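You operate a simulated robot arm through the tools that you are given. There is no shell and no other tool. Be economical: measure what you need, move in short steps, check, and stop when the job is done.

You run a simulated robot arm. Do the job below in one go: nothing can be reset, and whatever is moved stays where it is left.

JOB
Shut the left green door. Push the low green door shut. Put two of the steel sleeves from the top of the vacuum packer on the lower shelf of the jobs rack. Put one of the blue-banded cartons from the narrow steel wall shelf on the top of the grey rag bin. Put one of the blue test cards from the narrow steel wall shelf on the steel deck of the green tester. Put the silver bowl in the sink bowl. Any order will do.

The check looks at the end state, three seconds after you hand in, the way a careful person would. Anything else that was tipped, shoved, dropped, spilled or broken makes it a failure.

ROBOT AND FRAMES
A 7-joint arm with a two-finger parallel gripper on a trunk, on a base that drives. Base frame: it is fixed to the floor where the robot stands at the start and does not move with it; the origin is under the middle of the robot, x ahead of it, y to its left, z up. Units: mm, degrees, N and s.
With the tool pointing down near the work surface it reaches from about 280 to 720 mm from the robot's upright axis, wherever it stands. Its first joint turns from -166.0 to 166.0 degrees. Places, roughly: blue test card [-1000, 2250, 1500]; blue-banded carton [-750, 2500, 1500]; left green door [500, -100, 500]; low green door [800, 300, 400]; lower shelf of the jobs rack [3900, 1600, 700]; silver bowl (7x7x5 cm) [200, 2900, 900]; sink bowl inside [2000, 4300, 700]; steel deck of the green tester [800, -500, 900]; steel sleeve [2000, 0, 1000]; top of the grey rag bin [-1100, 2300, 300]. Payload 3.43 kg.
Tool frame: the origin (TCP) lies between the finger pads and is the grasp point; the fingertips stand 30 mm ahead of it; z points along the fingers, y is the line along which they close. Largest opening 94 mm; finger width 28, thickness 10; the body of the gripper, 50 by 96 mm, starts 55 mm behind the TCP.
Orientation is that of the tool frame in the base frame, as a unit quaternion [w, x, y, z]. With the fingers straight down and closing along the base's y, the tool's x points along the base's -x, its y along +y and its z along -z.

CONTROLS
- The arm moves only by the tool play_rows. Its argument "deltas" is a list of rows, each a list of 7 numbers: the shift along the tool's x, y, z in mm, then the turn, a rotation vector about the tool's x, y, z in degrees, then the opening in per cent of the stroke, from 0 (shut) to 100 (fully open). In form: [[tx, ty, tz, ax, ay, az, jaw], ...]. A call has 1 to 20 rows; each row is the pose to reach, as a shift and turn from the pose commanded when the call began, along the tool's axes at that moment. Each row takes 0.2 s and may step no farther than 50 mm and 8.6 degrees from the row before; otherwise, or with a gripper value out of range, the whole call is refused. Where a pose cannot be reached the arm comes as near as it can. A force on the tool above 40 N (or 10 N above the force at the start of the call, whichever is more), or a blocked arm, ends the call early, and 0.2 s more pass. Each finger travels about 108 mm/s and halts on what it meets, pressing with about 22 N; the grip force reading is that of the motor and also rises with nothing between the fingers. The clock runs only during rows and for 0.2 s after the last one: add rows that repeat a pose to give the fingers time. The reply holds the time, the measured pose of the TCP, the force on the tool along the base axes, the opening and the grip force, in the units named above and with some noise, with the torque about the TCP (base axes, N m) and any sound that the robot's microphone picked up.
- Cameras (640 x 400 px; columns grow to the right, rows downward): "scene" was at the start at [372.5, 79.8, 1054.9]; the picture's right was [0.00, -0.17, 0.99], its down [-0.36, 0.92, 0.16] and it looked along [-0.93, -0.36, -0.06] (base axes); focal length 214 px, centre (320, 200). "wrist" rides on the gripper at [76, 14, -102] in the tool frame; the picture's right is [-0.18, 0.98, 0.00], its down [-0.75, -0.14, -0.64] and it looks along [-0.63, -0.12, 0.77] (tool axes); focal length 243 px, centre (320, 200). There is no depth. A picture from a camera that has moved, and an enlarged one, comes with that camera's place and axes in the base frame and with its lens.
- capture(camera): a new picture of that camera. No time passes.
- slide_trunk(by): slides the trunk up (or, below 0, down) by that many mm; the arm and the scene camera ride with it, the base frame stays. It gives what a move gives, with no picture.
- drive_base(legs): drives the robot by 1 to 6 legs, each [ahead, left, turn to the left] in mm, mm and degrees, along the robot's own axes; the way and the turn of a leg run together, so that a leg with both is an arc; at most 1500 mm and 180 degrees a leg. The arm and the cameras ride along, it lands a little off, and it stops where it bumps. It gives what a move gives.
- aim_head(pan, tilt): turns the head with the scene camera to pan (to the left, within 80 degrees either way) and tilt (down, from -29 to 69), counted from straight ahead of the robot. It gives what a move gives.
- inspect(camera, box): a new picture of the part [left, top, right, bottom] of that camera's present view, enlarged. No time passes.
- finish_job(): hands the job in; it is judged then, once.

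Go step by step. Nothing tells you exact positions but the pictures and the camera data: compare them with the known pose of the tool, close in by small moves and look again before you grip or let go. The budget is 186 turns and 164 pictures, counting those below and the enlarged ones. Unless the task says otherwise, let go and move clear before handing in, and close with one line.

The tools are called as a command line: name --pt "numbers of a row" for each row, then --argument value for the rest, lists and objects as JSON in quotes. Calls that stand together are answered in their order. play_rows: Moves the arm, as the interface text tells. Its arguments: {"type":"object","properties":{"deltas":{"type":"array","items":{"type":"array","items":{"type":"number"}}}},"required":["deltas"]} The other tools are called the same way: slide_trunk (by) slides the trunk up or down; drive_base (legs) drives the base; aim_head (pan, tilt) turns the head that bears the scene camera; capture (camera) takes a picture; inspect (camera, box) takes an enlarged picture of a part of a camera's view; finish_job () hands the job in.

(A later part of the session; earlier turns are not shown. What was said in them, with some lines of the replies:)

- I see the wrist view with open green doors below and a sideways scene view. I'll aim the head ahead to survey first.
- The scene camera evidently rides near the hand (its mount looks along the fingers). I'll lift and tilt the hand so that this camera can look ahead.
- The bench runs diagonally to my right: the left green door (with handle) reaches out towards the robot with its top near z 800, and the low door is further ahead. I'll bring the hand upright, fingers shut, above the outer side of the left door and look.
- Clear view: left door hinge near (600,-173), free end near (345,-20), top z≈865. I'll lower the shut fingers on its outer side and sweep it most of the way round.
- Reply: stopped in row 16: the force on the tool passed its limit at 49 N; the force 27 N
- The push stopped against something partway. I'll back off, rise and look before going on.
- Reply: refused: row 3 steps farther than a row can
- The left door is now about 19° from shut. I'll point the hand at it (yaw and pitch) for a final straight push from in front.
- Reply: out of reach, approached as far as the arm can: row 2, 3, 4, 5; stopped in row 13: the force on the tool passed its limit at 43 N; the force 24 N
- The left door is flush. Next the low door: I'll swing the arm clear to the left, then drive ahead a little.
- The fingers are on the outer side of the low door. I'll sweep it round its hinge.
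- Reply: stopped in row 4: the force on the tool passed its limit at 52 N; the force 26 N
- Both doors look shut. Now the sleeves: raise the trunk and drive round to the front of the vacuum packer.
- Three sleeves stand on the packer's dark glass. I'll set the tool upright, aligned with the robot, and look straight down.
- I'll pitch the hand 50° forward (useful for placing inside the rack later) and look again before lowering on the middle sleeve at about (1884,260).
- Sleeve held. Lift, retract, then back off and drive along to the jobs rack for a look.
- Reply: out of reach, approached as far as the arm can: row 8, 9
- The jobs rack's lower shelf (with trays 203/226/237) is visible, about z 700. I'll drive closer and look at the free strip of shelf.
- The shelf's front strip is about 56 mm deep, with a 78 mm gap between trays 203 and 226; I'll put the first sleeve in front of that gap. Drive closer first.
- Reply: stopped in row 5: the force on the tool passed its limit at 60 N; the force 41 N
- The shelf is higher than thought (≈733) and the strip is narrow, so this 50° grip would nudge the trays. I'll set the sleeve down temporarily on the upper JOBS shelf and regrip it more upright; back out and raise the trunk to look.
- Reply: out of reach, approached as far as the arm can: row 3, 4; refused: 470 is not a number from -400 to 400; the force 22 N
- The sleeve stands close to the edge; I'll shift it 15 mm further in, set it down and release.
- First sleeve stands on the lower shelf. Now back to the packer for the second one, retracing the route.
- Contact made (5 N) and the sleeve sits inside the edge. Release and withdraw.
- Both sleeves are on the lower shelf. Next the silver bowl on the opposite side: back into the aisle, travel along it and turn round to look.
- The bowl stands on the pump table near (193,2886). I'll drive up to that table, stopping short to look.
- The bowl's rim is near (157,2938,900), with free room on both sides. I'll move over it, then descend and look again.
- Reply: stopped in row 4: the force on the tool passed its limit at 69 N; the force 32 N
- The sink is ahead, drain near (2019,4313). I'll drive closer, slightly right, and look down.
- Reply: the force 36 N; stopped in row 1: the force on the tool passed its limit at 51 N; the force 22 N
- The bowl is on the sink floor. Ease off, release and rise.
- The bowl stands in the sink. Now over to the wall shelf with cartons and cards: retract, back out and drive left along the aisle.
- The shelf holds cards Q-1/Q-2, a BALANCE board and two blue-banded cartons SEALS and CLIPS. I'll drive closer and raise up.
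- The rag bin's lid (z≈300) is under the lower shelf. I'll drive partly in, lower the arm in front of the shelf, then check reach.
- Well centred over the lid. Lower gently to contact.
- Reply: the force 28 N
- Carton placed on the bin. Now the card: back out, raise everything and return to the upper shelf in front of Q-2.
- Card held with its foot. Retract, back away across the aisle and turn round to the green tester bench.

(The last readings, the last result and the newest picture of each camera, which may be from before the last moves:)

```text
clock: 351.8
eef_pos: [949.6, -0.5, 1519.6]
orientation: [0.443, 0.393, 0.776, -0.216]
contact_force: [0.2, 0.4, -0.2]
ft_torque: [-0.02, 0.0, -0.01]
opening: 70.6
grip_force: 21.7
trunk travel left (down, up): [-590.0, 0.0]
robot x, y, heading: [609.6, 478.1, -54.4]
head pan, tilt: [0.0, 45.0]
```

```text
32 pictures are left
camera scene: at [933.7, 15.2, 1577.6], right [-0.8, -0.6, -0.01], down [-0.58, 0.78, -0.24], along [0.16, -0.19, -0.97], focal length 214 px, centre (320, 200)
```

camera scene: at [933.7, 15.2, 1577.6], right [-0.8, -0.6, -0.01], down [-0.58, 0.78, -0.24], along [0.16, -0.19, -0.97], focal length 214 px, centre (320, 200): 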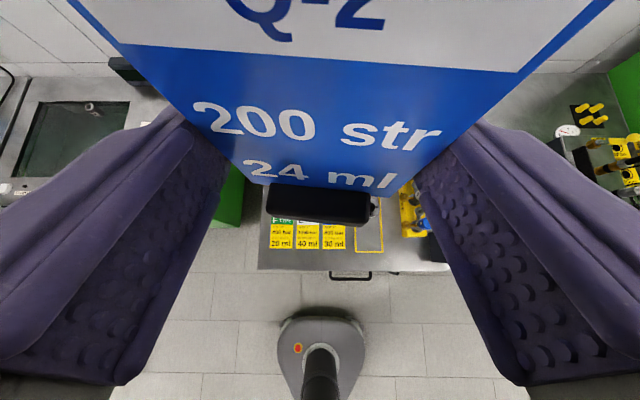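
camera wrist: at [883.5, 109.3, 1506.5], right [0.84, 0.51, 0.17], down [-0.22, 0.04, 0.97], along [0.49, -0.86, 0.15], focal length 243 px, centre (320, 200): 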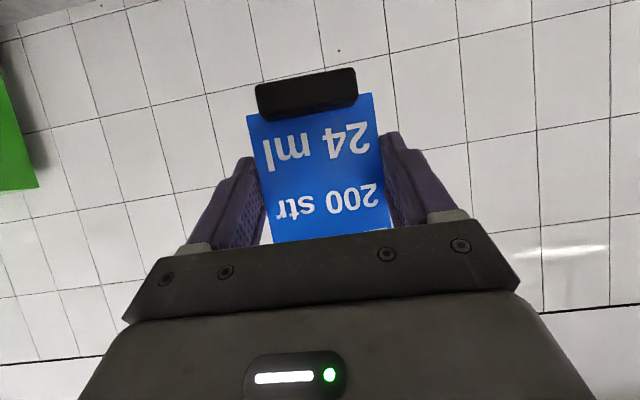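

The card is still well held. I'll set it down on the free deck area behind the type labels, near (1105,-111); drive in and lower.

drive_base --legs '[[150, 0, 0]]'

slide_trunk --by -400

aim_head --pan 0 --tilt 0

capture --camera "scene"

```text
clock: 353.1
eef_pos: [1036.4, -120.6, 1518.1]
orientation: [0.443, 0.392, 0.777, -0.215]
contact_force: [0.1, 0.7, -0.6]
ft_torque: [0.0, 0.02, 0.0]
opening: 70.3
grip_force: 22.4
trunk travel left (down, up): [-590.0, 0.0]
robot x, y, heading: [692.4, 359.1, -54.1]
head pan, tilt: [0.0, 45.0]
```

```text
clock: 357.0
eef_pos: [1036.6, -118.2, 1120.6]
orientation: [0.444, 0.392, 0.777, -0.215]
contact_force: [0.2, -0.3, 0.0]
ft_torque: [0.03, -0.01, -0.03]
opening: 70.5
grip_force: 22.1
trunk travel left (down, up): [-190.0, 400.0]
robot x, y, heading: [695.0, 358.6, -54.3]
head pan, tilt: [0.0, 45.0]
```

```text
clock: 358.1
eef_pos: [1035.8, -119.2, 1118.9]
orientation: [0.444, 0.392, 0.777, -0.215]
contact_force: [-0.6, -0.6, 0.3]
ft_torque: [0.02, 0.02, 0.01]
opening: 70.4
grip_force: 22.1
trunk travel left (down, up): [-190.0, 400.0]
robot x, y, heading: [694.5, 359.2, -53.9]
head pan, tilt: [0.0, 0.0]
```

```text
31 pictures are left
camera scene: at [1045.8, -138.4, 1233.9], right [-0.8, -0.6, -0.01], down [-0.3, 0.42, -0.86], along [0.52, -0.68, -0.51], focal length 214 px, centre (320, 200)
```

scene: 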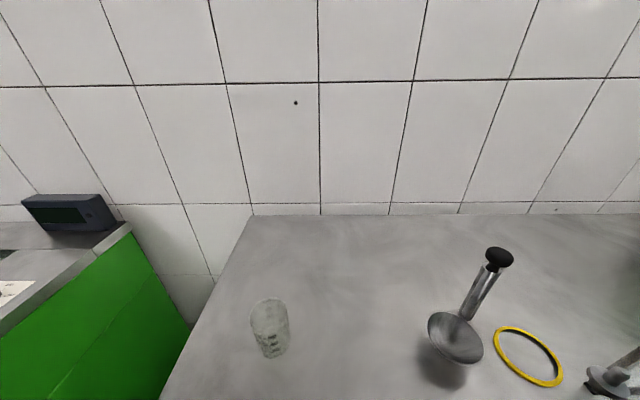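

play_rows --pt "-9 25 15 0 0 0 50" --pt "-17 50 30 0 0 0 50" --pt "17 50 49 0 0 0 50" --pt "50 50 68 0 0 0 50" --pt "83 50 87 0 0 0 50" --pt "112 50 104 0 0 0 50"

aim_head --pan 0 --tilt 50

capture --camera "scene"

capture --camera "wrist"

```text
clock: 359.5
eef_pos: [1096.8, -113.9, 968.9]
orientation: [0.444, 0.392, 0.776, -0.216]
contact_force: [0.6, 0.3, -0.7]
ft_torque: [0.0, 0.01, 0.01]
opening: 70.2
grip_force: 22.0
trunk travel left (down, up): [-190.0, 400.0]
robot x, y, heading: [694.7, 359.5, -54.6]
head pan, tilt: [0.0, 0.0]
```

```text
clock: 360.7
eef_pos: [1096.3, -112.7, 970.9]
orientation: [0.444, 0.392, 0.776, -0.215]
contact_force: [0.1, -0.3, 0.1]
ft_torque: [0.03, 0.01, -0.01]
opening: 70.5
grip_force: 22.0
trunk travel left (down, up): [-190.0, 400.0]
robot x, y, heading: [691.3, 357.4, -54.4]
head pan, tilt: [0.0, 50.0]
```

```text
30 pictures are left
camera scene: at [1077.5, -91.6, 1024.5], right [-0.8, -0.6, -0.01], down [-0.59, 0.79, -0.16], along [0.11, -0.12, -0.99], focal length 214 px, centre (320, 200)
```

scene: 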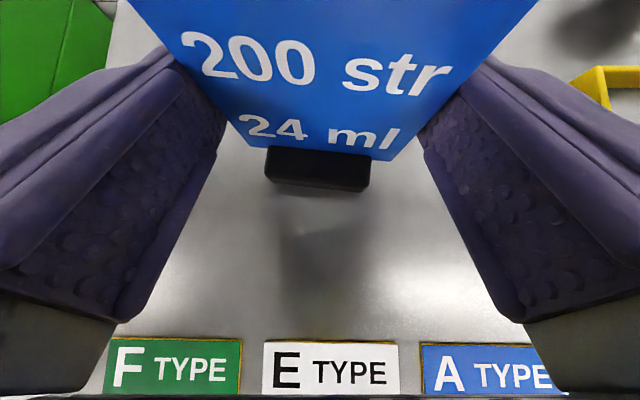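

```text
29 pictures are left
camera wrist: at [1031.5, -3.5, 957.1], right [0.84, 0.51, 0.17], down [-0.22, 0.04, 0.97], along [0.49, -0.86, 0.15], focal length 243 px, centre (320, 200)
```

wrist: 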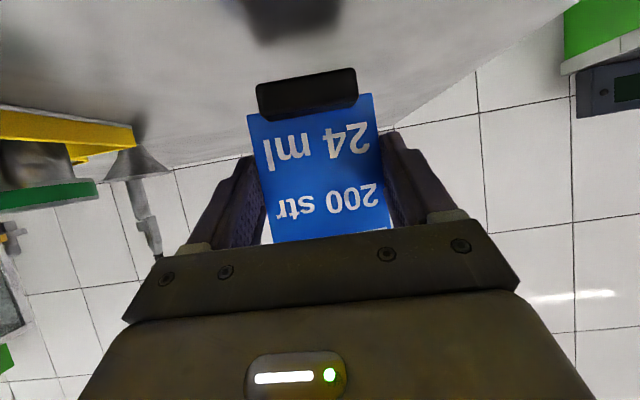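

play_rows --pt "4.3 0 2.5 0 0 0 50" --pt "8.7 0 5 0 0 0 50" --pt "11.3 0 6.5 0 0 0 50" --pt "13 0 7.5 0 0 0 50" --pt "14.7 0 8.5 0 0 0 50" --pt "16.5 0 9.5 0 0 0 50"

capture --camera "wrist"

```text
clock: 362.1
eef_pos: [1096.5, -114.8, 954.2]
orientation: [0.447, 0.391, 0.775, -0.217]
contact_force: [1.8, -2.0, 22.2]
ft_torque: [-0.22, -0.2, 0.04]
opening: 71.1
grip_force: 21.9
trunk travel left (down, up): [-190.0, 400.0]
robot x, y, heading: [691.7, 360.0, -54.1]
head pan, tilt: [0.0, 50.0]
```

```text
28 pictures are left
camera wrist: at [1030.8, -3.4, 940.0], right [0.84, 0.51, 0.17], down [-0.23, 0.04, 0.97], along [0.49, -0.86, 0.15], focal length 243 px, centre (320, 200)
```

wrist: 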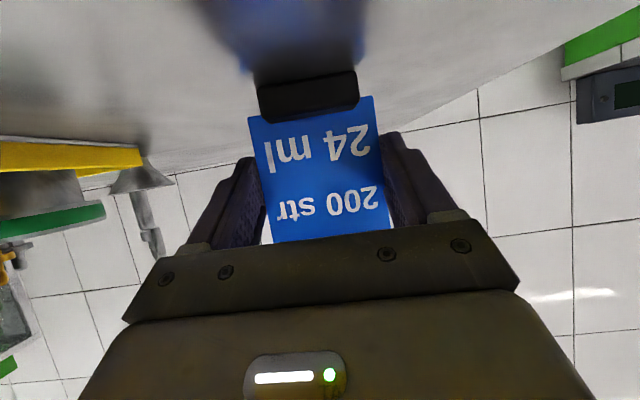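

play_rows --pt "-1 0 -0.6 0 0 0 50" --pt "-1 0 -0.6 0 0 0 76" --pt "-1 0 -0.6 0 0 0 84" --pt "-1 0 -0.6 0 0 0 96" --pt "-1 0 -0.6 0 0 0 100" --pt "-1 0 -12 0 0 0 100" --pt "-1 0 -35 0 0 0 100" --pt "-1 0 -75 0 0 0 100" --pt "-15 0 -115 0 0 0 100" --pt "-40 0 -150 0 0 0 100"

capture --camera "wrist"

aim_head --pan 0 --tilt 5

capture --camera "scene"

```text
clock: 364.3
eef_pos: [1031.0, -25.6, 1063.1]
orientation: [0.444, 0.392, 0.776, -0.215]
contact_force: [0.4, 0.4, 0.5]
ft_torque: [-0.02, 0.02, -0.01]
opening: 94.2
grip_force: 0.1
trunk travel left (down, up): [-190.0, 400.0]
robot x, y, heading: [694.9, 359.5, -54.0]
head pan, tilt: [0.0, 50.0]
```

```text
27 pictures are left
camera wrist: at [964.9, 84.6, 1050.2], right [0.84, 0.51, 0.17], down [-0.22, 0.04, 0.97], along [0.49, -0.86, 0.15], focal length 243 px, centre (320, 200)
```

wrist: 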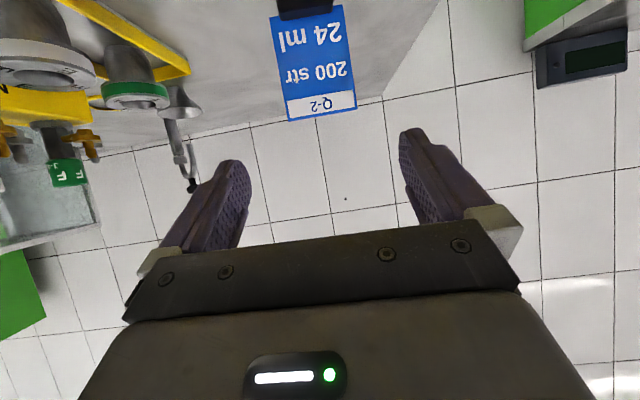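

```text
clock: 365.4
eef_pos: [1031.2, -27.2, 1062.8]
orientation: [0.444, 0.393, 0.776, -0.216]
contact_force: [0.7, 0.1, 0.1]
ft_torque: [-0.04, 0.01, -0.02]
opening: 94.1
grip_force: 0.2
trunk travel left (down, up): [-190.0, 400.0]
robot x, y, heading: [694.8, 356.9, -54.1]
head pan, tilt: [0.0, 5.0]
```

```text
26 pictures are left
camera scene: at [1040.1, -43.6, 1169.3], right [-0.8, -0.6, -0.01], down [-0.34, 0.48, -0.81], along [0.49, -0.64, -0.59], focal length 214 px, centre (320, 200)
```

scene: 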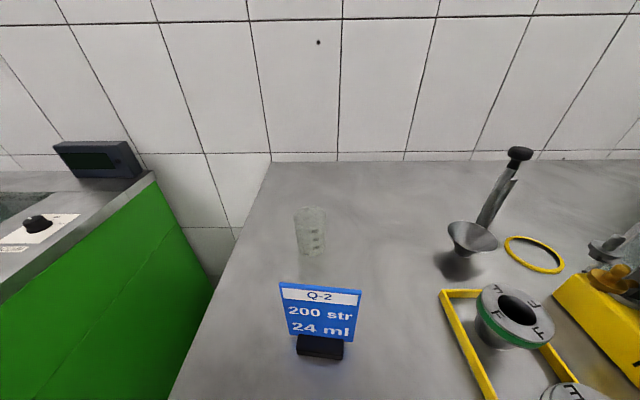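

The card stands on the deck. I'll back away and take a final look at the doors.

drive_base --legs '[[-500, -250, 0]]'

aim_head --pan 0 --tilt 5

capture --camera "scene"

```text
clock: 368.6
eef_pos: [536.6, 237.6, 1063.5]
orientation: [0.443, 0.394, 0.775, -0.216]
contact_force: [-0.4, 0.7, 0.2]
ft_torque: [0.01, -0.01, 0.05]
opening: 93.9
grip_force: 0.0
trunk travel left (down, up): [-190.0, 400.0]
robot x, y, heading: [203.5, 621.9, -54.6]
head pan, tilt: [0.0, 5.0]
```

```text
clock: 369.2
eef_pos: [536.1, 237.3, 1062.6]
orientation: [0.444, 0.394, 0.775, -0.217]
contact_force: [-0.1, 1.0, 0.7]
ft_torque: [0.01, 0.0, 0.0]
opening: 94.1
grip_force: 0.0
trunk travel left (down, up): [-190.0, 400.0]
robot x, y, heading: [199.5, 626.6, -54.8]
head pan, tilt: [0.0, 5.0]
```

```text
25 pictures are left
camera scene: at [545.4, 220.6, 1169.6], right [-0.8, -0.6, -0.01], down [-0.34, 0.48, -0.81], along [0.49, -0.65, -0.59], focal length 214 px, centre (320, 200)
```

scene: 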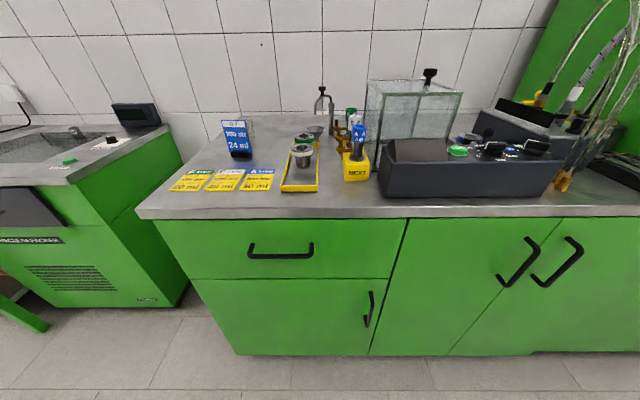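

inspect --camera "scene" --box '[190, 200, 620, 370]'

```text
1.49 times, centred on (405, 285) of scene
camera zoom: at [545.4, 220.6, 1169.6], right [-0.8, -0.6, -0.01], down [-0.34, 0.48, -0.81], along [0.49, -0.65, -0.59], focal length 319 px, centre (194, 74)
```

zoom: 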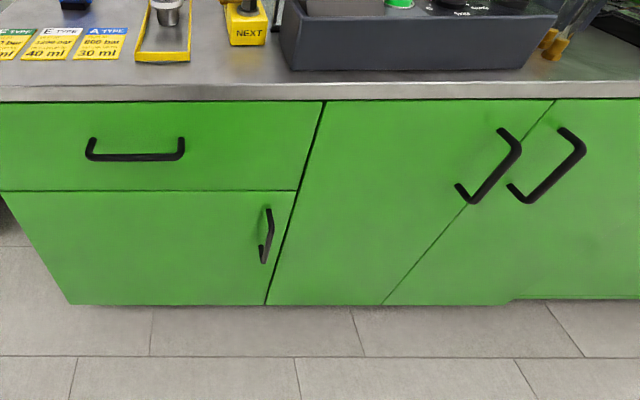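

Both doors are flush, the card stands on the deck and everything else was left standing in place, so I'm handing in.

finish_job

```text
The job is handed in.
```

I handed the job in with all six parts done: both green doors are shut, and two steel sleeves are on the lower shelf of the jobs rack. The CLIPS carton is on the rag bin, the Q-2 test card is on the tester deck, and the silver bowl is in the sink.
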